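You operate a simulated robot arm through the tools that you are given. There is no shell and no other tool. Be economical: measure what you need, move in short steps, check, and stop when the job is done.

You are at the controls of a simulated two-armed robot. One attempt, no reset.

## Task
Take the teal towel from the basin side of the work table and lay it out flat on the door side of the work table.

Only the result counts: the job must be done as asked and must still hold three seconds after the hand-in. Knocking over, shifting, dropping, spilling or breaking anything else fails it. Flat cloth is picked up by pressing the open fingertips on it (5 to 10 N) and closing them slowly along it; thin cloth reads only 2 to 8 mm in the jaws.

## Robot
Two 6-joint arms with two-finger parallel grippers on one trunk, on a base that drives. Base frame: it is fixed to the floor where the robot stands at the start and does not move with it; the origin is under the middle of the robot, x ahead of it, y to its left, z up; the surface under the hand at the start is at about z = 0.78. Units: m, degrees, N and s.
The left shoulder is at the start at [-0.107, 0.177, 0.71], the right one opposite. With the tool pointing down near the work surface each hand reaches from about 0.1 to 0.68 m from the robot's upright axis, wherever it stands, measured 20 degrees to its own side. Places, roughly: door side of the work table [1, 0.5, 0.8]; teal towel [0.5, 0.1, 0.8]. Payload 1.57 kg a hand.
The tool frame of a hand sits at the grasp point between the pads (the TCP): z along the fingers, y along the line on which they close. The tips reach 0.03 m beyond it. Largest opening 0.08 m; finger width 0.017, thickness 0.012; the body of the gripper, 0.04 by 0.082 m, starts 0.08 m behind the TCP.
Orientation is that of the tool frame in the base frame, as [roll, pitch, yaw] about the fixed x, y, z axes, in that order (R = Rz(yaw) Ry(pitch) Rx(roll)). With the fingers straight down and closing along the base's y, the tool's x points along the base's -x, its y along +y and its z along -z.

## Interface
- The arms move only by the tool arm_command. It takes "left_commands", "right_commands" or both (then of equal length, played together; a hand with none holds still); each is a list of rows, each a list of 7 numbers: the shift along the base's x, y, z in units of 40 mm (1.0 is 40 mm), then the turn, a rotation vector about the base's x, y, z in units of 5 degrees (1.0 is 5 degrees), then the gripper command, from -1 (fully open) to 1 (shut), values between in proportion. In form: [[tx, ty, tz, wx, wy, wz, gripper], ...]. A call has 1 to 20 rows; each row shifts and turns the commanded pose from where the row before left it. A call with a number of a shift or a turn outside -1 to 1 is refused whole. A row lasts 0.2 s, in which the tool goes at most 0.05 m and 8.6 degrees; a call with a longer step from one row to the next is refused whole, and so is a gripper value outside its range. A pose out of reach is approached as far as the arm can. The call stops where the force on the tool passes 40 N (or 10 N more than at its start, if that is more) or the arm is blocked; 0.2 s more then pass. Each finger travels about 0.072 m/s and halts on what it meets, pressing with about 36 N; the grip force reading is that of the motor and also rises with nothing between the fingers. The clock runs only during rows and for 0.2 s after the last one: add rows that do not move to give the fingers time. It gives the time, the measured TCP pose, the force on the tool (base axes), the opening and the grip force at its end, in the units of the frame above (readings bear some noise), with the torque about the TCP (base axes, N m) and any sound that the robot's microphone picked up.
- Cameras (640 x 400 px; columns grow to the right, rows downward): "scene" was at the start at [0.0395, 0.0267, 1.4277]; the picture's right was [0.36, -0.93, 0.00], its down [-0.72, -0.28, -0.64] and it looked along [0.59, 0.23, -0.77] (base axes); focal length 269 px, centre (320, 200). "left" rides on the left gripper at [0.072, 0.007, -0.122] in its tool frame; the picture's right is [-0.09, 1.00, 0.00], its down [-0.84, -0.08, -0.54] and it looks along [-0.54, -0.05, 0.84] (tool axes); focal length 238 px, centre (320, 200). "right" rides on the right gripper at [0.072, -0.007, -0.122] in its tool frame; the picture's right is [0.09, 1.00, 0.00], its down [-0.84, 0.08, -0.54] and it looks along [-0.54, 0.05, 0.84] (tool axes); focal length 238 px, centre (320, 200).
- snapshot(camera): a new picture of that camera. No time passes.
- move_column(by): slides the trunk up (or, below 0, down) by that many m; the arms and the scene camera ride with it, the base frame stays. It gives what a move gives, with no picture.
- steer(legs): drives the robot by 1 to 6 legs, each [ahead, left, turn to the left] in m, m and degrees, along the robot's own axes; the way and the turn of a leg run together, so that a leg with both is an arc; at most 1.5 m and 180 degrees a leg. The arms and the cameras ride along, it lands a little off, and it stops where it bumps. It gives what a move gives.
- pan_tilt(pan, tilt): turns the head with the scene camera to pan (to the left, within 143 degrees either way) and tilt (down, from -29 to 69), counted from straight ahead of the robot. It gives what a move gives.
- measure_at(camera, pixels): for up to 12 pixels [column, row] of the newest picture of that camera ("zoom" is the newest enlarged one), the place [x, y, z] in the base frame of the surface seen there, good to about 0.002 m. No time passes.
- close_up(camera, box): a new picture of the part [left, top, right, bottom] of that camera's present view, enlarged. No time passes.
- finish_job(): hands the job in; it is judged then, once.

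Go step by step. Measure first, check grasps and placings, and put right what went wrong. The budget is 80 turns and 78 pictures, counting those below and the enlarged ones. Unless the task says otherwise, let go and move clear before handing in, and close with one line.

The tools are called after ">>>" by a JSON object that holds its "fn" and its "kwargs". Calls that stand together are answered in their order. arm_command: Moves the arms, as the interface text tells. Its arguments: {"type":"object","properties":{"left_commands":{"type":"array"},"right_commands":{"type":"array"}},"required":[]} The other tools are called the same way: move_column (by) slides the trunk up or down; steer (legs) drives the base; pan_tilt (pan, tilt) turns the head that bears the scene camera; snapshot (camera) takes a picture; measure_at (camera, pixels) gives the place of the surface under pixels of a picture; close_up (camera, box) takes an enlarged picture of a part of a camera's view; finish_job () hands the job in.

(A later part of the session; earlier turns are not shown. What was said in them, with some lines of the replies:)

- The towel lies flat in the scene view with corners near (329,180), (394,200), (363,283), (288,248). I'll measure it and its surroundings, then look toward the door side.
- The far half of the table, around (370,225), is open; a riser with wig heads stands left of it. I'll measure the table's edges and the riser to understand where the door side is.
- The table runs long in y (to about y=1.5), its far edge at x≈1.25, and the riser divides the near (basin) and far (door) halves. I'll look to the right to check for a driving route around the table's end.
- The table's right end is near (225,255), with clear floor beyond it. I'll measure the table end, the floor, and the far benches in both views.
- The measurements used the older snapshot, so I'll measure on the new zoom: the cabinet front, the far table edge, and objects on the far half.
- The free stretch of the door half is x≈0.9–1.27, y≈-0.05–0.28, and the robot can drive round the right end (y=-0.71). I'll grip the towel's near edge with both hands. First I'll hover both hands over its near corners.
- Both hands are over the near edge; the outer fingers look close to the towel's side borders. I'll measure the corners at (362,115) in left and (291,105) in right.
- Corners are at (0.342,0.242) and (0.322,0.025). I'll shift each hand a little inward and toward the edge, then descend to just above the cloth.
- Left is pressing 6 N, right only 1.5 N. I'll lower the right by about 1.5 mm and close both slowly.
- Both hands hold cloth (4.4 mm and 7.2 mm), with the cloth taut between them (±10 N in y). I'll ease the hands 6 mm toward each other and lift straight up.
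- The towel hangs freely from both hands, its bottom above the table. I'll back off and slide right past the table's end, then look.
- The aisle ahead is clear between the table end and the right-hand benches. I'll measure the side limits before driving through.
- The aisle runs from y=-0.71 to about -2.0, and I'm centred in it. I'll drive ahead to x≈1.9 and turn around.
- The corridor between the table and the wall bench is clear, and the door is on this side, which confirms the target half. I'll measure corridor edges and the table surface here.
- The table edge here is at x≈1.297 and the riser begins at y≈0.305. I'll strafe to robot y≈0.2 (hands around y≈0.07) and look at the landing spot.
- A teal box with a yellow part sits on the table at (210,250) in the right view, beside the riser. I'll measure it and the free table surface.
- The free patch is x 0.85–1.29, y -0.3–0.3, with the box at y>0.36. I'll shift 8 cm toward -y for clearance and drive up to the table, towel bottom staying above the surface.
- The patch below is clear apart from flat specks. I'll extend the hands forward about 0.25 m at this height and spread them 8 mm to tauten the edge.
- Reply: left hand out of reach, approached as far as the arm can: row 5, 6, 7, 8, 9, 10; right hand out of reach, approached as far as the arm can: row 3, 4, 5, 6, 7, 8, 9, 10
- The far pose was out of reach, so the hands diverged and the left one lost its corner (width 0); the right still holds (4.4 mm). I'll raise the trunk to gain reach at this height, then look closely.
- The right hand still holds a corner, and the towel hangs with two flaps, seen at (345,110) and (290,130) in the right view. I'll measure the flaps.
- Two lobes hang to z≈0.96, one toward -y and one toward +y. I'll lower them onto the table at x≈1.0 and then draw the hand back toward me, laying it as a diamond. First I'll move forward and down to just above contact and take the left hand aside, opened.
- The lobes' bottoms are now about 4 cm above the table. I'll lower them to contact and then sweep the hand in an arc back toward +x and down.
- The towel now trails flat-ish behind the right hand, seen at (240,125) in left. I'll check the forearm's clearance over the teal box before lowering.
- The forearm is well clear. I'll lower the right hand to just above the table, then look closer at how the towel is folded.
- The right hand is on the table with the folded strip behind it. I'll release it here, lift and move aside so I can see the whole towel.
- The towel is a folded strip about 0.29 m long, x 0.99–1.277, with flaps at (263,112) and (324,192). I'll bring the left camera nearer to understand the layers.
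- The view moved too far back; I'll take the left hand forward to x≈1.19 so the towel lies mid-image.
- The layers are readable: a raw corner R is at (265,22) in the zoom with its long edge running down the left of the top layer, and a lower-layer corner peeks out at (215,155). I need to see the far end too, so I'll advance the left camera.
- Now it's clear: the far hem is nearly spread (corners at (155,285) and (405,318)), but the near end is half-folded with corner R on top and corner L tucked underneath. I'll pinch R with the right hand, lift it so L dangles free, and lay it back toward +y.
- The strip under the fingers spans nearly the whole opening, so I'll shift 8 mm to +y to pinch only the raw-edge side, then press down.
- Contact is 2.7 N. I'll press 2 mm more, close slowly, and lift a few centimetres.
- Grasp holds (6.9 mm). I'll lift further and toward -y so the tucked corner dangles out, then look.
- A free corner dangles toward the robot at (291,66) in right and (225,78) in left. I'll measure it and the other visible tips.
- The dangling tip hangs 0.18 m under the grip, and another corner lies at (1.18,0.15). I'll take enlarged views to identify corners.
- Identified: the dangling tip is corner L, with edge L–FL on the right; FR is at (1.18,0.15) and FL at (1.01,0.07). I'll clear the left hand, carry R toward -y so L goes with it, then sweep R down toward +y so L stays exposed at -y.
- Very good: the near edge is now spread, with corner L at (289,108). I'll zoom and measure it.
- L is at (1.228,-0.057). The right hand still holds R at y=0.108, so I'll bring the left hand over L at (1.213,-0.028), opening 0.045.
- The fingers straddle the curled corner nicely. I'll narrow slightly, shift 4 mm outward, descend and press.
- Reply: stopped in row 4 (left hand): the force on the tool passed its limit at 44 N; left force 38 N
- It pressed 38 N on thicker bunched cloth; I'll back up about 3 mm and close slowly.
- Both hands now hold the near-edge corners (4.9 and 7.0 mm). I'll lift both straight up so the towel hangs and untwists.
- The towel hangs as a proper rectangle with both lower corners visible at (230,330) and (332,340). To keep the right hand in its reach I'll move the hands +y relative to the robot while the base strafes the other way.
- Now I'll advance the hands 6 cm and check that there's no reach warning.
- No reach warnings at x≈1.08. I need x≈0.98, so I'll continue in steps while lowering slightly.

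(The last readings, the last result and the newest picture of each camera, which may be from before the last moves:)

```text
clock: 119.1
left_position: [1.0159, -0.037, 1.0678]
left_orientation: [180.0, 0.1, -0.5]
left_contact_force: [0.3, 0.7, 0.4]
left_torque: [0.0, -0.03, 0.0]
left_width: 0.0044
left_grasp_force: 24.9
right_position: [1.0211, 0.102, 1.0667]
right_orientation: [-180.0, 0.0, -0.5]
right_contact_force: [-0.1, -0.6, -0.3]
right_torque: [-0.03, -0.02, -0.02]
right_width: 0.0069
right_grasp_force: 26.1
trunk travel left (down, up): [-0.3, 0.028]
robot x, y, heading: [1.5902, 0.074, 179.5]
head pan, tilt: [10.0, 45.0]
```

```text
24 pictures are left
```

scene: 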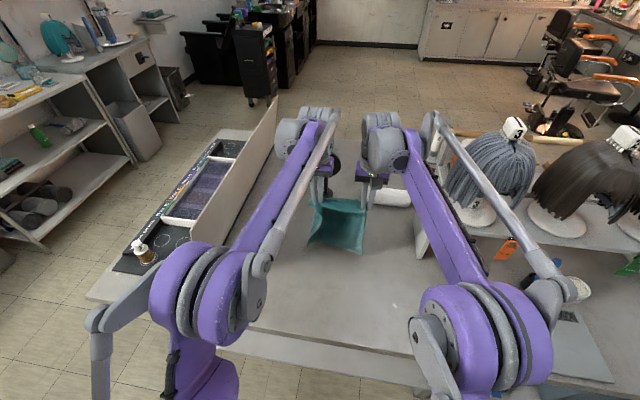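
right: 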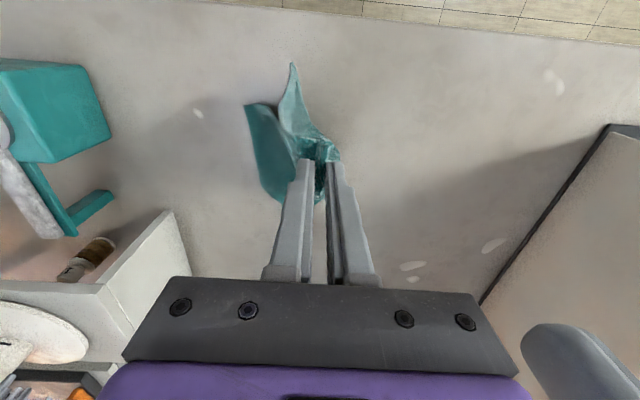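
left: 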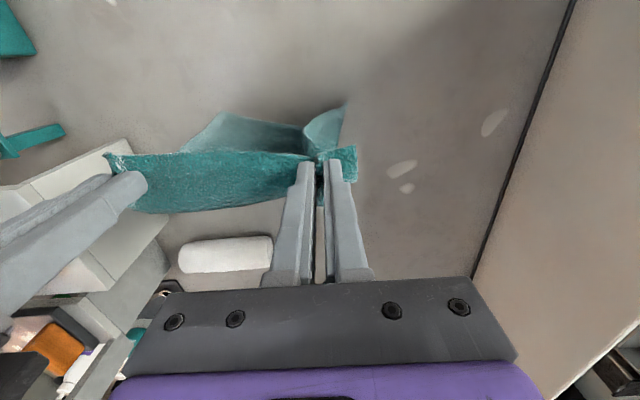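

Both hands reach well. One more 3 cm forward, then lower until the hem touches.

>>> {"fn": "arm_command", "kwargs": {"left_commands": [[-0.4, 0, 0, 0, 0, 0, 1], [-0.4, 0, 0, 0, 0, 0, 1], [0, 0, 0, 0, 0, 0, 1], [0, 0, 0, 0, 0, 0, 1]], "right_commands": [[-0.4, 0, 0, 0, 0, 0, 1], [-0.4, 0, 0, 0, 0, 0, 1], [0, 0, 0, 0, 0, 0, 1], [0, 0, 0, 0, 0, 0, 1]]}}

>>> {"fn": "close_up", "kwargs": {"camera": "scene", "box": [256, 120, 448, 280]}}

>>> {"fn": "measure_at", "kwargs": {"camera": "zoom", "pixels": [[190, 400], [190, 390], [335, 410], [260, 385], [330, 400], [180, 380]]}}

```text
clock: 120.1
left_position: [0.9843, -0.0374, 1.0681]
left_orientation: [-180.0, 0.1, -0.6]
left_contact_force: [-0.7, 0.0, -0.3]
left_torque: [-0.01, -0.01, 0.03]
left_width: 0.0049
left_grasp_force: 25.0
right_position: [0.9897, 0.1013, 1.0686]
right_orientation: [-180.0, 0.0, -0.6]
right_contact_force: [-0.2, -0.4, -0.4]
right_torque: [0.0, -0.02, 0.01]
right_width: 0.0068
right_grasp_force: 26.1
trunk travel left (down, up): [-0.3, 0.028]
robot x, y, heading: [1.5902, 0.0736, 179.3]
head pan, tilt: [10.0, 45.0]
```

```text
2.50 times, centred on (352, 200) of scene
```

zoom: 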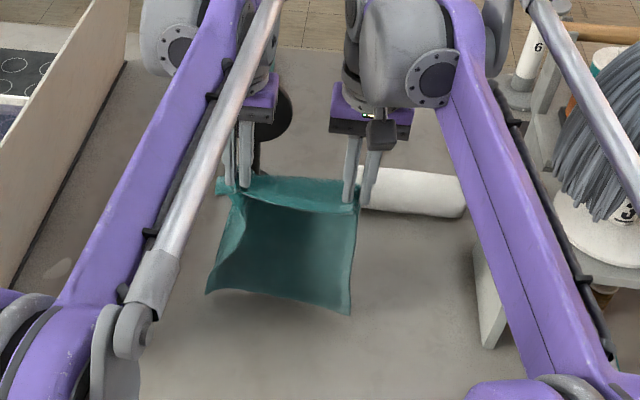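

```text
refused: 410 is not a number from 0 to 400
```

The hem is at (207,290)–(350,312) in the zoom. I'll measure its height before lowering.

>>> {"fn": "measure_at", "kwargs": {"camera": "zoom", "pixels": [[210, 288], [347, 309], [280, 293], [240, 230], [340, 230]]}}

```text
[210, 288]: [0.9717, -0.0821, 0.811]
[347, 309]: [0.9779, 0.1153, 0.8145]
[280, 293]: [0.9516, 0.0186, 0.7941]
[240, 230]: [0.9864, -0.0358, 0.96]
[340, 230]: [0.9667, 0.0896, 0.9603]
```

The hem is level, spread 0.2 m wide, about 1–3 cm above the table. I'll lower it to touch and lay the towel down with a synchronized arc back toward +x.

>>> {"fn": "arm_command", "kwargs": {"left_commands": [[0, 0, -0.35, 0, 0, 0, 1], [0, 0, -0.35, 0, 0, 0, 1], [0.521, 0, -0.042, 0, 0, 0, 1], [0.521, 0, -0.042, 0, 0, 0, 1], [0.505, 0, -0.125, 0, 0, 0, 1], [0.505, 0, -0.125, 0, 0, 0, 1], [0.474, 0, -0.2045, 0, 0, 0, 1], [0.474, 0, -0.2045, 0, 0, 0, 1], [0.428, 0, -0.2775, 0, 0, 0, 1], [0.428, 0, -0.2775, 0, 0, 0, 1], [0.37, 0, -0.342, 0, 0, 0, 1], [0.37, 0, -0.342, 0, 0, 0, 1], [0.3, 0, -0.396, 0, 0, 0, 1], [0.3, 0, -0.396, 0, 0, 0, 1], [0.221, 0, -0.4385, 0, 0, 0, 1], [0.221, 0, -0.4385, 0, 0, 0, 1], [0.135, 0, -0.467, 0, 0, 0, 1], [0.135, 0, -0.467, 0, 0, 0, 1], [0.046, 0, -0.45, 0, 0, 0, 1]], "right_commands": [[0, 0, -0.35, 0, 0, 0, 1], [0, 0, -0.35, 0, 0, 0, 1], [0.521, 0, -0.042, 0, 0, 0, 1], [0.521, 0, -0.042, 0, 0, 0, 1], [0.505, 0, -0.125, 0, 0, 0, 1], [0.505, 0, -0.125, 0, 0, 0, 1], [0.474, 0, -0.2045, 0, 0, 0, 1], [0.474, 0, -0.2045, 0, 0, 0, 1], [0.428, 0, -0.2775, 0, 0, 0, 1], [0.428, 0, -0.2775, 0, 0, 0, 1], [0.37, 0, -0.342, 0, 0, 0, 1], [0.37, 0, -0.342, 0, 0, 0, 1], [0.3, 0, -0.396, 0, 0, 0, 1], [0.3, 0, -0.396, 0, 0, 0, 1], [0.221, 0, -0.4385, 0, 0, 0, 1], [0.221, 0, -0.4385, 0, 0, 0, 1], [0.135, 0, -0.467, 0, 0, 0, 1], [0.135, 0, -0.467, 0, 0, 0, 1], [0.046, 0, -0.45, 0, 0, 0, 1]]}}

>>> {"fn": "snapshot", "kwargs": {"camera": "left"}}

>>> {"fn": "close_up", "kwargs": {"camera": "scene", "box": [224, 150, 448, 330]}}

```text
clock: 124.1
left_position: [1.2218, -0.0369, 0.8376]
left_orientation: [-180.0, 0.1, -0.4]
left_contact_force: [-0.8, -0.2, 0.2]
left_torque: [-0.04, -0.01, 0.03]
left_width: 0.0047
left_grasp_force: 25.0
right_position: [1.2279, 0.1011, 0.838]
right_orientation: [180.0, 0.1, -0.5]
right_contact_force: [0.1, 0.5, -0.4]
right_torque: [-0.03, 0.0, 0.0]
right_width: 0.0067
right_grasp_force: 26.4
trunk travel left (down, up): [-0.3, 0.028]
robot x, y, heading: [1.5934, 0.0706, 179.4]
head pan, tilt: [10.0, 45.0]
```

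```text
22 pictures are left
```

left: 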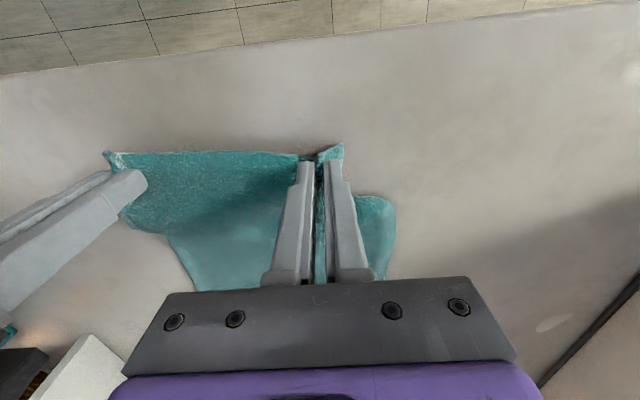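

```text
2.22 times, centred on (336, 240) of scene
```

zoom: 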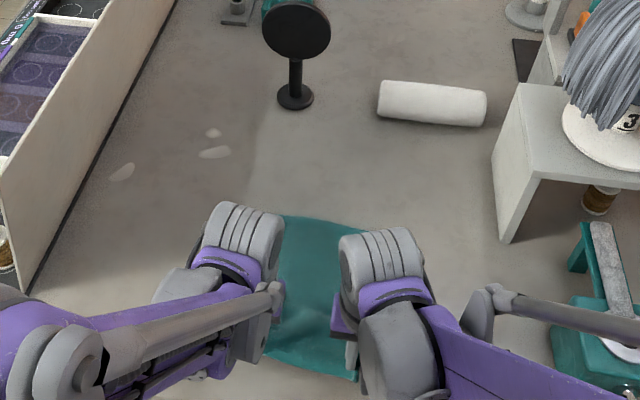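

The towel is laid out well; only the last 2 cm remain. I'll lower with a small pull toward +x, then open slowly.

>>> {"fn": "arm_command", "kwargs": {"left_commands": [[0.15, 0, -0.2, 0, 0, 0, 1], [0.15, 0, -0.2, 0, 0, 0, 1], [0, 0, -0.08, 0, 0, 0, 1], [0, 0, 0, 0, 0, 0, 0.85], [0, 0, 0, 0, 0, 0, 0.7], [0, 0, 0, 0, 0, 0, 0.5], [0, 0, 0, 0, 0, 0, 0.3], [0, 0, 0, 0, 0, 0, 0.1], [0, 0, 0, 0, 0, 0, -0.1], [0, 0, 0, 0, 0, 0, -0.3]], "right_commands": [[0.15, 0, -0.2, 0, 0, 0, 1], [0.15, 0, -0.2, 0, 0, 0, 1], [0, 0, -0.08, 0, 0, 0, 1], [0, 0, 0, 0, 0, 0, 0.85], [0, 0, 0, 0, 0, 0, 0.7], [0, 0, 0, 0, 0, 0, 0.5], [0, 0, 0, 0, 0, 0, 0.3], [0, 0, 0, 0, 0, 0, 0.1], [0, 0, 0, 0, 0, 0, -0.1], [0, 0, 0, 0, 0, 0, -0.3]]}}

>>> {"fn": "arm_command", "kwargs": {"left_commands": [[0, 0, 0.2, 0, 0, 0, -0.3], [0, 0, 0.5, 0, 0, 0, -0.3], [0, 0, 0.8, 0, 0, 0, -0.3], [0, 0, 0.9, 0, 0, 0, -0.3], [0, 0, 0.9, 0, 0, 0, -0.3], [0, 0, 0.9, 0, 0, 0, -0.3], [0, -0.3, 0.8, 0, 0, 0, -0.3], [0, -0.5, 0.8, 0, 0, 0, -0.3]], "right_commands": [[0, 0, 0.2, 0, 0, 0, -0.3], [0, 0, 0.5, 0, 0, 0, -0.3], [0, 0, 0.8, 0, 0, 0, -0.3], [0, 0, 0.9, 0, 0, 0, -0.3], [0, 0, 0.9, 0, 0, 0, -0.3], [0, 0, 0.9, 0, 0, 0, -0.3], [0, 0.3, 0.8, 0, 0, 0, -0.3], [0, 0.5, 0.8, 0, 0, 0, -0.3]]}}

>>> {"fn": "snapshot", "kwargs": {"camera": "left"}}

>>> {"fn": "snapshot", "kwargs": {"camera": "scene"}}

```text
clock: 126.3
left_position: [1.2339, -0.0378, 0.8197]
left_orientation: [179.9, 0.1, -0.5]
left_contact_force: [0.2, -0.9, 0.2]
left_torque: [-0.01, 0.0, -0.02]
left_width: 0.0521
left_grasp_force: 0.1
right_position: [1.2408, 0.1007, 0.8195]
right_orientation: [-180.0, 0.1, -0.5]
right_contact_force: [-0.5, 0.2, 0.0]
right_torque: [0.01, 0.0, 0.02]
right_width: 0.0519
right_grasp_force: 0.1
trunk travel left (down, up): [-0.3, 0.028]
robot x, y, heading: [1.5912, 0.071, 179.4]
head pan, tilt: [10.0, 45.0]
```

```text
clock: 128.1
left_position: [1.2334, -0.0696, 1.0527]
left_orientation: [-180.0, 0.2, -0.6]
left_contact_force: [-0.3, 0.2, -0.3]
left_torque: [-0.01, 0.02, 0.0]
left_width: 0.052
left_grasp_force: 0.0
right_position: [1.242, 0.1346, 1.0539]
right_orientation: [-179.9, 0.0, -0.5]
right_contact_force: [0.1, 0.3, 1.3]
right_torque: [0.0, 0.0, -0.03]
right_width: 0.052
right_grasp_force: 0.1
trunk travel left (down, up): [-0.3, 0.028]
robot x, y, heading: [1.5912, 0.0721, 179.4]
head pan, tilt: [10.0, 45.0]
```

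```text
20 pictures are left
```

left: 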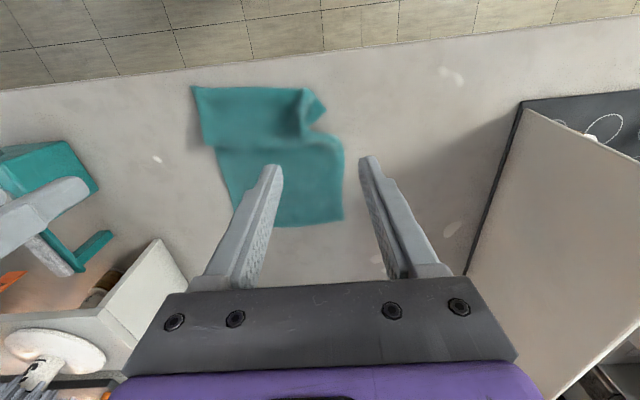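

```text
19 pictures are left
```

scene: 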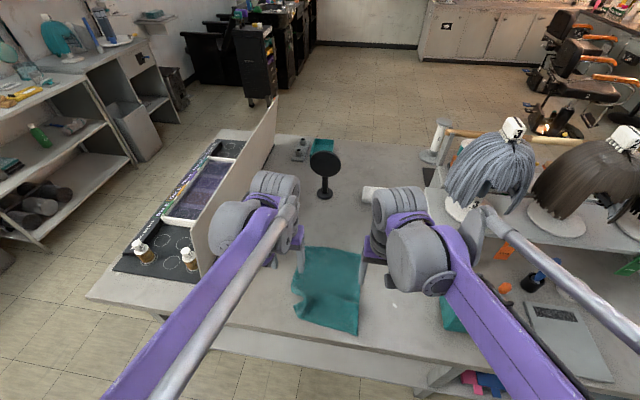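

Mostly flat: a ripple crosses the middle and corner L at (315,105) is puckered. I'll zoom and measure heights.

>>> {"fn": "close_up", "kwargs": {"camera": "left", "box": [176, 70, 368, 235]}}

>>> {"fn": "measure_at", "kwargs": {"camera": "left", "pixels": [[195, 89], [303, 90], [323, 108], [304, 115], [302, 130], [250, 145], [213, 148], [340, 145], [340, 216], [240, 115], [310, 170], [325, 132]]}}

```text
2.42 times, centred on (272, 152) of left
```

zoom: 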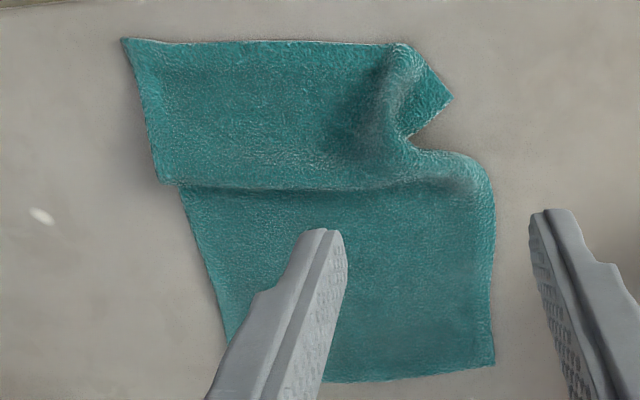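

```text
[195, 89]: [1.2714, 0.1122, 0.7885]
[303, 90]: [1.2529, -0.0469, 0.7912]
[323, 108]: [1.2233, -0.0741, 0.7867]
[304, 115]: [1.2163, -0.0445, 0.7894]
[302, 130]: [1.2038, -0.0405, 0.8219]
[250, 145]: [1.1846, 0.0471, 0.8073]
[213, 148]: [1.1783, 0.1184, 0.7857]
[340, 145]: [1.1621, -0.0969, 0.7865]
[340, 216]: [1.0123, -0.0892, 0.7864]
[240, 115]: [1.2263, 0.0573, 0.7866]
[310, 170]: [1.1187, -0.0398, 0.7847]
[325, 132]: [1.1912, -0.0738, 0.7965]
```

There's a pleat across at x≈1.18 and a pucker at L (ridge z 0.82). I'll smooth by pressing with closed fingertips: right hand pins the near edge, left hand presses on the L flap and drags it outward.

>>> {"fn": "arm_command", "kwargs": {"left_commands": [[0, 0.2, 0, 0, 0, 0, 1], [0, 0, -0.5, 0, 0, 0, 1], [0, 0, -1, 0, 0, 0, 1], [0, 0, -1, 0, 0, 0, 1], [0, 0, -1, 0, 0, 0, 1], [0, 0, -1, 0, 0, 0, 1], [0, 0, -0.9, 0, 0, 0, 1], [0, 0, -0.3, 0, 0, 0, 1]], "right_commands": [[0, -0.9, 0, 0, 0, 0, 1], [0, -0.9, -0.5, 0, 0, 0, 1], [0, -0.2, -1, 0, 0, 0, 1], [0, 0, -1, 0, 0, 0, 1], [0, 0, -1, 0, 0, 0, 1], [0, 0, -1, 0, 0, 0, 1], [0, 0, -0.9, 0, 0, 0, 1], [0, 0, -0.3, 0, 0, 0, 1]]}}

```text
clock: 129.9
left_position: [1.2334, -0.0615, 0.8238]
left_orientation: [179.9, 0.1, -0.5]
left_contact_force: [0.7, 0.1, 0.2]
left_torque: [-0.02, 0.0, 0.01]
left_width: 0.0
left_grasp_force: 21.4
right_position: [1.2383, 0.0547, 0.8225]
right_orientation: [-180.0, 0.0, -0.6]
right_contact_force: [-0.6, -0.1, -0.3]
right_torque: [-0.01, 0.02, 0.02]
right_width: 0.0
right_grasp_force: 21.4
trunk travel left (down, up): [-0.3, 0.028]
robot x, y, heading: [1.5901, 0.0735, 179.4]
head pan, tilt: [10.0, 45.0]
```

>>> {"fn": "arm_command", "kwargs": {"left_commands": [[0, 0, -0.15, 0, 0, 0, 1], [0, 0, -0.08, 0, 0, 0, 1]], "right_commands": [[0, 0, -0.15, 0, 0, 0, 1], [0, 0, -0.08, 0, 0, 0, 1]]}}

```text
clock: 130.5
left_position: [1.234, -0.0609, 0.8165]
left_orientation: [180.0, 0.2, -0.5]
left_contact_force: [0.1, 0.2, 0.6]
left_torque: [-0.03, -0.02, 0.0]
left_width: 0.0
left_grasp_force: 22.0
right_position: [1.2412, 0.0535, 0.8137]
right_orientation: [179.9, -0.1, -0.5]
right_contact_force: [-0.1, 0.9, 2.1]
right_torque: [0.03, 0.02, -0.03]
right_width: 0.0
right_grasp_force: 21.1
trunk travel left (down, up): [-0.3, 0.028]
robot x, y, heading: [1.5885, 0.0727, 179.3]
head pan, tilt: [10.0, 45.0]
```

Contact is beginning. I'll press a little more and drag the left fingertip outward by about (+3, -3.5 cm).

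>>> {"fn": "arm_command", "kwargs": {"left_commands": [[0, 0, -0.11, 0, 0, 0, 1], [0, 0, 0, 0, 0, 0, 1]], "right_commands": [[0, 0, -0.05, 0, 0, 0, 1], [0, 0, 0, 0, 0, 0, 1]]}}

>>> {"fn": "arm_command", "kwargs": {"left_commands": [[0.15, -0.18, 0, 0, 0, 0, 1], [0.15, -0.18, 0, 0, 0, 0, 1], [0.15, -0.18, 0, 0, 0, 0, 1], [0.15, -0.18, 0, 0, 0, 0, 1], [0.15, -0.18, 0, 0, 0, 0, 1]]}}

>>> {"fn": "close_up", "kwargs": {"camera": "left", "box": [128, 80, 512, 290]}}

```text
clock: 131.1
left_position: [1.2328, -0.0609, 0.8123]
left_orientation: [180.0, 0.3, -0.5]
left_contact_force: [-5.3, -3.5, 35.5]
left_torque: [-0.02, 0.16, 0.02]
left_width: 0.0
left_grasp_force: 21.8
right_position: [1.2408, 0.0525, 0.8126]
right_orientation: [180.0, 0.1, -0.5]
right_contact_force: [-2.3, 0.4, 9.5]
right_torque: [0.02, 0.08, 0.04]
right_width: 0.0001
right_grasp_force: 21.9
trunk travel left (down, up): [-0.3, 0.028]
robot x, y, heading: [1.5915, 0.0744, 179.4]
head pan, tilt: [10.0, 45.0]
```

```text
clock: 131.7
left_position: [1.2445, -0.0715, 0.812]
left_orientation: [-179.9, 0.3, -0.5]
left_contact_force: [-2.6, 2.5, 35.8]
left_torque: [0.11, 0.07, -0.01]
left_width: 0.0001
left_grasp_force: 21.3
right_position: [1.2411, 0.0534, 0.8129]
right_orientation: [179.9, 0.2, -0.6]
right_contact_force: [-2.7, 0.0, 14.1]
right_torque: [0.01, 0.08, 0.0]
right_width: 0.0
right_grasp_force: 21.6
trunk travel left (down, up): [-0.3, 0.028]
robot x, y, heading: [1.5867, 0.0739, 179.4]
head pan, tilt: [10.0, 45.0]
stopped in row 3 (left hand): the force on the tool passed its limit at 48 N (the readings are from after the stop); the commanded pose is now the measured one
```

```text
1.67 times, centred on (320, 185) of left
```

zoom: 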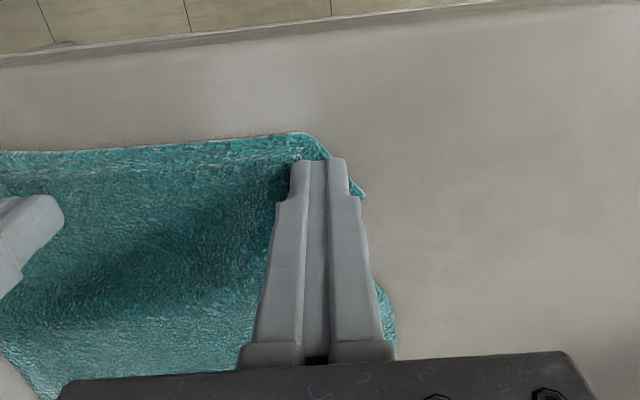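

The drag works but presses too hard (36 N). I'll ease up 2 mm and continue dragging.

>>> {"fn": "arm_command", "kwargs": {"left_commands": [[0, 0, 0.05, 0, 0, 0, 1], [0.08, -0.15, 0, 0, 0, 0, 1], [0.08, -0.18, 0, 0, 0, 0, 1], [0.08, -0.18, 0, 0, 0, 0, 1], [0.08, -0.18, 0, 0, 0, 0, 1]]}}

>>> {"fn": "close_up", "kwargs": {"camera": "left", "box": [128, 80, 512, 290]}}

```text
clock: 132.9
left_position: [1.2573, -0.0994, 0.814]
left_orientation: [-179.9, 0.2, -0.6]
left_contact_force: [-1.2, 1.5, 0.8]
left_torque: [0.05, 0.0, 0.01]
left_width: 0.0001
left_grasp_force: 21.1
right_position: [1.2419, 0.0531, 0.8128]
right_orientation: [-179.9, 0.1, -0.6]
right_contact_force: [-0.9, 5.0, 31.0]
right_torque: [0.22, 0.07, -0.01]
right_width: 0.0
right_grasp_force: 20.9
trunk travel left (down, up): [-0.3, 0.028]
robot x, y, heading: [1.5906, 0.0742, 179.2]
head pan, tilt: [10.0, 45.0]
```

```text
1.67 times, centred on (320, 185) of left
```

zoom: 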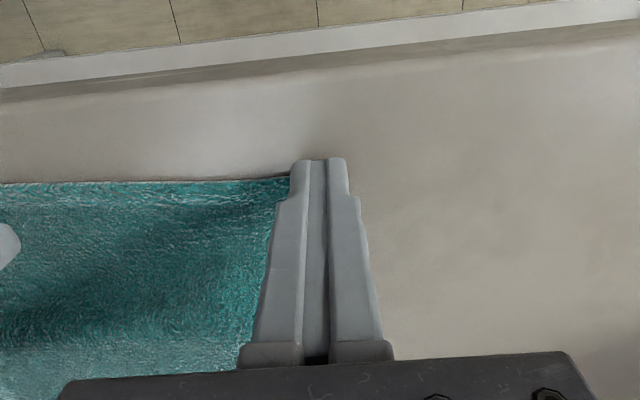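

The corner looks drawn out straight. I'll lift both hands and inspect.

>>> {"fn": "arm_command", "kwargs": {"left_commands": [[0, 0, 0.3, 0, 0, 0, 1], [0, 0, 0.9, 0, 0, 0, 1], [0, 0, 1, 0, 0, 0, 1], [0, 0, 1, 0, 0, 0, 1], [0, 0, 1, 0, 0, 0, 1], [0, 0, 1, 0, 0, 0, 1]], "right_commands": [[0, 0, 0.3, 0, 0, 0, 1], [0, 0, 0.9, 0, 0, 0, 1], [0, 0, 1, 0, 0, 0, 1], [0, 0, 1, 0, 0, 0, 1], [0, 0.5, 1, 0, 0, 0, 1], [0, 0.5, 1, 0, 0, 0, 1]]}}

>>> {"fn": "close_up", "kwargs": {"camera": "left", "box": [128, 60, 416, 260]}}

>>> {"fn": "measure_at", "kwargs": {"camera": "zoom", "pixels": [[330, 85], [105, 75], [330, 230], [200, 200], [105, 210], [250, 195], [340, 180], [280, 130], [335, 320]]}}

```text
clock: 134.3
left_position: [1.2587, -0.0996, 1.0228]
left_orientation: [-179.9, 0.2, -0.6]
left_contact_force: [0.5, 0.1, 0.1]
left_torque: [0.03, 0.01, 0.01]
left_width: 0.0001
left_grasp_force: 21.2
right_position: [1.2407, 0.0934, 1.0212]
right_orientation: [179.9, 0.0, -0.5]
right_contact_force: [0.2, 0.7, -0.4]
right_torque: [-0.01, 0.04, -0.02]
right_width: 0.0001
right_grasp_force: 20.8
trunk travel left (down, up): [-0.3, 0.028]
robot x, y, heading: [1.5887, 0.0737, 179.6]
head pan, tilt: [10.0, 45.0]
```

```text
2.00 times, centred on (272, 160) of left
```

zoom: 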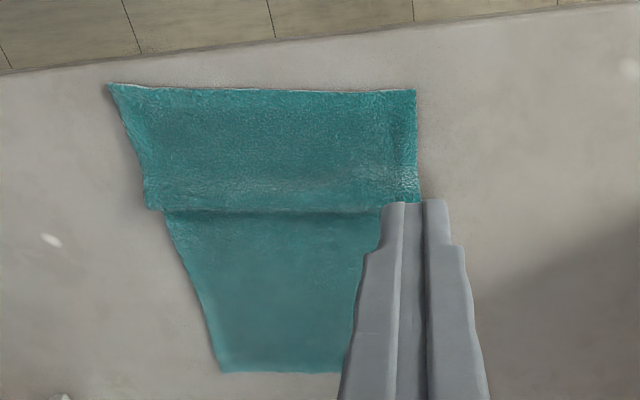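

```text
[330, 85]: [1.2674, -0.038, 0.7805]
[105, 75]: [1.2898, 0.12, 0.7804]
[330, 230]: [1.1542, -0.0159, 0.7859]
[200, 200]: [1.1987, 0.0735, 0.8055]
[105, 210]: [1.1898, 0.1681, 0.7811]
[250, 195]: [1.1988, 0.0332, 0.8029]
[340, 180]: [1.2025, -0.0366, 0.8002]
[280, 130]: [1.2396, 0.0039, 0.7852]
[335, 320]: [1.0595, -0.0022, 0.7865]
```

Nearly done: only the transverse pleat at x≈1.19 remains. I'll press closed fingertips of both hands near the far hem and drag it about 3 cm toward -x. First hover over it.

>>> {"fn": "arm_command", "kwargs": {"left_commands": [[-0.93, 0.15, 0, 0, 0, 0, 1], [-0.93, 0.15, 0, 0, 0, 0, 1], [-0.93, 0.15, 0, 0, 0, 0, 1], [-0.93, 0.15, 0, 0, 0, 0, 1], [-0.93, 0.15, 0, 0, 0, 0, 1], [-0.93, 0.2, 0, 0, 0, 0, 1], [0, 0, -1, 0, 0, 0, 1], [0, 0, -1, 0, 0, 0, 1], [0, 0, -1, 0, 0, 0, 1], [0, 0, -1, 0, 0, 0, 1], [0, 0, -0.9, 0, 0, 0, 1]], "right_commands": [[-0.86, -0.18, 0, 0, 0, 0, 1], [-0.86, -0.18, 0, 0, 0, 0, 1], [-0.86, -0.18, 0, 0, 0, 0, 1], [-0.86, -0.18, 0, 0, 0, 0, 1], [-0.86, -0.18, 0, 0, 0, 0, 1], [-0.86, -0.18, 0, 0, 0, 0, 1], [0, 0, -1, 0, 0, 0, 1], [0, 0, -1, 0, 0, 0, 1], [0, 0, -1, 0, 0, 0, 1], [0, 0, -1, 0, 0, 0, 1], [0, 0, -0.9, 0, 0, 0, 1]]}}

>>> {"fn": "snapshot", "kwargs": {"camera": "left"}}

```text
clock: 136.7
left_position: [1.033, -0.0617, 0.8248]
left_orientation: [-180.0, 0.0, -0.6]
left_contact_force: [-0.3, -0.2, 0.6]
left_torque: [-0.01, 0.01, 0.01]
left_width: 0.0001
left_grasp_force: 20.8
right_position: [1.0325, 0.05, 0.8216]
right_orientation: [180.0, 0.0, -0.5]
right_contact_force: [-0.9, 0.0, -0.4]
right_torque: [0.04, 0.0, -0.02]
right_width: 0.0001
right_grasp_force: 21.0
trunk travel left (down, up): [-0.3, 0.028]
robot x, y, heading: [1.5886, 0.077, 179.1]
head pan, tilt: [10.0, 45.0]
```

```text
14 pictures are left
```

left: 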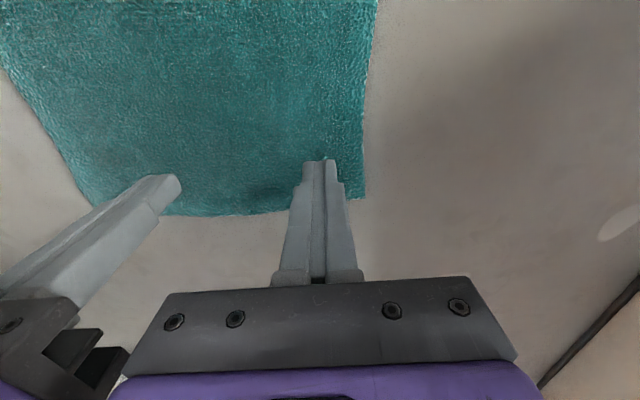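

Both tips are just inside the far hem. I'll press down gently and read the force.

>>> {"fn": "arm_command", "kwargs": {"left_commands": [[0, 0, -0.15, 0, 0, 0, 1], [0, 0, -0.12, 0, 0, 0, 1]], "right_commands": [[0, 0, -0.12, 0, 0, 0, 1], [0, 0, -0.08, 0, 0, 0, 1]]}}

```text
clock: 137.3
left_position: [1.0349, -0.0622, 0.8149]
left_orientation: [-179.9, 0.2, -0.7]
left_contact_force: [0.0, 0.8, 1.3]
left_torque: [0.02, -0.02, -0.02]
left_width: 0.0001
left_grasp_force: 21.1
right_position: [1.0338, 0.0505, 0.8158]
right_orientation: [180.0, 0.0, -0.5]
right_contact_force: [0.1, -0.1, 0.1]
right_torque: [-0.01, -0.03, 0.02]
right_width: 0.0
right_grasp_force: 22.1
trunk travel left (down, up): [-0.3, 0.028]
robot x, y, heading: [1.5857, 0.0733, 179.3]
head pan, tilt: [10.0, 45.0]
```

>>> {"fn": "arm_command", "kwargs": {"left_commands": [[0, 0, -0.05, 0, 0, 0, 1], [0, 0, 0, 0, 0, 0, 1]], "right_commands": [[0, 0, -0.08, 0, 0, 0, 1], [0, 0, 0, 0, 0, 0, 1]]}}

```text
clock: 137.9
left_position: [1.0347, -0.0614, 0.8141]
left_orientation: [-180.0, 0.2, -0.5]
left_contact_force: [-1.7, 0.0, 7.0]
left_torque: [-0.05, 0.02, 0.01]
left_width: 0.0
left_grasp_force: 21.1
right_position: [1.0348, 0.0504, 0.8132]
right_orientation: [-180.0, 0.1, -0.5]
right_contact_force: [-2.4, -0.2, 5.5]
right_torque: [0.02, 0.07, 0.0]
right_width: 0.0
right_grasp_force: 21.6
trunk travel left (down, up): [-0.3, 0.028]
robot x, y, heading: [1.5875, 0.0737, 179.3]
head pan, tilt: [10.0, 45.0]
```

Pressing with 7 and 5.5 N. Now I'll drag both toward -x by 3 cm and lift.

>>> {"fn": "arm_command", "kwargs": {"left_commands": [[-0.15, 0, -0.01, 0, 0, 0, 1], [-0.15, 0, 0, 0, 0, 0, 1], [-0.15, 0, 0, 0, 0, 0, 1], [-0.15, 0, 0, 0, 0, 0, 1], [-0.15, 0, 0, 0, 0, 0, 1]], "right_commands": [[-0.15, 0, -0.02, 0, 0, 0, 1], [-0.15, 0, 0, 0, 0, 0, 1], [-0.15, 0, 0, 0, 0, 0, 1], [-0.15, 0, 0, 0, 0, 0, 1], [-0.15, 0, 0, 0, 0, 0, 1]]}}

>>> {"fn": "snapshot", "kwargs": {"camera": "left"}}

```text
clock: 139.1
left_position: [1.0047, -0.0624, 0.8133]
left_orientation: [-179.9, 0.3, -0.5]
left_contact_force: [1.7, 0.2, 8.6]
left_torque: [0.0, -0.08, 0.0]
left_width: 0.0
left_grasp_force: 21.6
right_position: [1.0055, 0.0518, 0.8138]
right_orientation: [180.0, 0.0, -0.7]
right_contact_force: [2.9, -0.4, 10.4]
right_torque: [-0.04, -0.07, 0.02]
right_width: 0.0
right_grasp_force: 21.7
trunk travel left (down, up): [-0.3, 0.028]
robot x, y, heading: [1.5886, 0.0764, 179.4]
head pan, tilt: [10.0, 45.0]
```

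```text
13 pictures are left
```

left: 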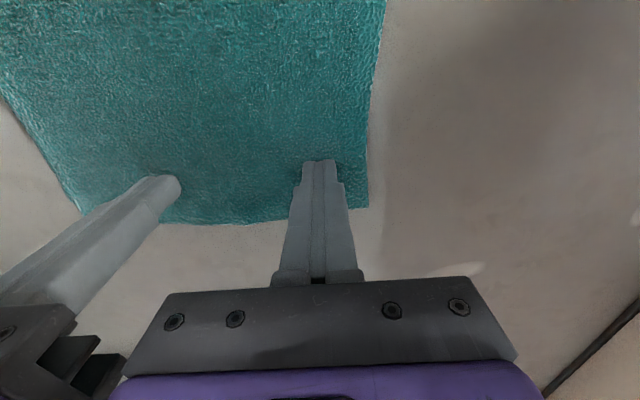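

The hem moved along with the fingertips. I'll lift both hands, draw back and inspect.

>>> {"fn": "arm_command", "kwargs": {"left_commands": [[0, 0, 0.4, 0, 0, 0, 1], [0, 0, 1, 0, 0, 0, 1], [0, 0, 1, 0, 0, 0, 1], [0, 0, 1, 0, 0, 0, 1], [0, -0.3, 1, 0, 0, 0, 1], [0.8, -0.3, 0.8, 0, 0, 0, 1], [0.9, -0.3, 0.5, 0, 0, 0, 1], [0.9, -0.3, 0, 0, 0, 0, 1], [0.9, 0, 0, 0, 0, 0, 1], [0.9, 0, 0, 0, 0, 0, 1], [0.9, 0, 0, 0, 0, 0, 1]], "right_commands": [[0, 0, 0.4, 0, 0, 0, 1], [0, 0, 1, 0, 0, 0, 1], [0, 0, 1, 0, 0, 0, 1], [0, 0, 1, 0, 0, 0, 1], [0, 0.3, 1, 0, 0, 0, 1], [0.8, 0.3, 0.8, 0, 0, 0, 1], [0.9, 0.3, 0.5, 0, 0, 0, 1], [0.9, 0.3, 0, 0, 0, 0, 1], [0.9, 0, 0, 0, 0, 0, 1], [0.9, 0, 0, 0, 0, 0, 1], [0.9, 0, 0, 0, 0, 0, 1]]}}

>>> {"fn": "close_up", "kwargs": {"camera": "left", "box": [128, 60, 416, 260]}}

>>> {"fn": "measure_at", "kwargs": {"camera": "zoom", "pixels": [[200, 170], [250, 170], [200, 200], [250, 200], [200, 230], [250, 130], [320, 180], [180, 130], [300, 230], [250, 260]]}}

```text
clock: 141.5
left_position: [1.2206, -0.1103, 1.0418]
left_orientation: [-179.9, 0.3, -0.6]
left_contact_force: [-0.3, 0.7, -0.1]
left_torque: [0.0, -0.01, -0.01]
left_width: 0.0001
left_grasp_force: 21.2
right_position: [1.222, 0.0998, 1.0373]
right_orientation: [179.9, 0.0, -0.5]
right_contact_force: [0.3, 0.3, 0.2]
right_torque: [-0.03, -0.02, -0.01]
right_width: 0.0
right_grasp_force: 21.3
trunk travel left (down, up): [-0.3, 0.028]
robot x, y, heading: [1.5891, 0.0732, 179.4]
head pan, tilt: [10.0, 45.0]
```

```text
2.00 times, centred on (272, 160) of left
```

zoom: 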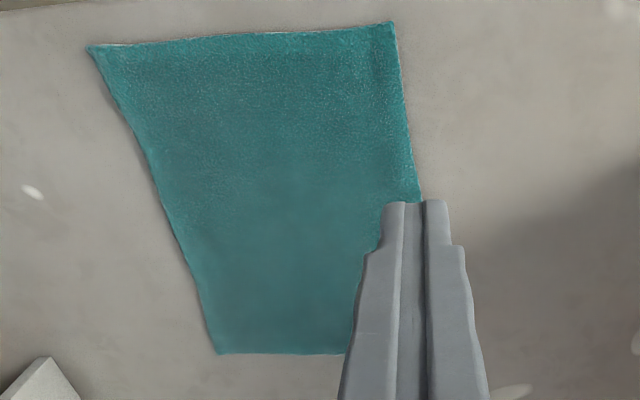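

```text
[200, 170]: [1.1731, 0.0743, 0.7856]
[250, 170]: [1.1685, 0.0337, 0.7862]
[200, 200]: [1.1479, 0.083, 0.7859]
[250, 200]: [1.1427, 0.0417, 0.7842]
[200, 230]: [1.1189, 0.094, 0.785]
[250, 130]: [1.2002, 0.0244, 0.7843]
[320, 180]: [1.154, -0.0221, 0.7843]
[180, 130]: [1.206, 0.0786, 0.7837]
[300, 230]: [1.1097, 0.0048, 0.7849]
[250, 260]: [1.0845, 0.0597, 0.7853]
```

The towel now lies smooth and flat: every point reads z≈0.785. Its edges run from x≈0.98 to 1.27 on the door half, and both hands are clear above it. Handing in.

>>> {"fn": "finish_job", "kwargs": {}}

```text
The job is handed in.
```

The teal towel lies flat on the door side of the work table, at about x 0.98–1.27, with both hands empty and clear. I saw nothing else knocked or moved.
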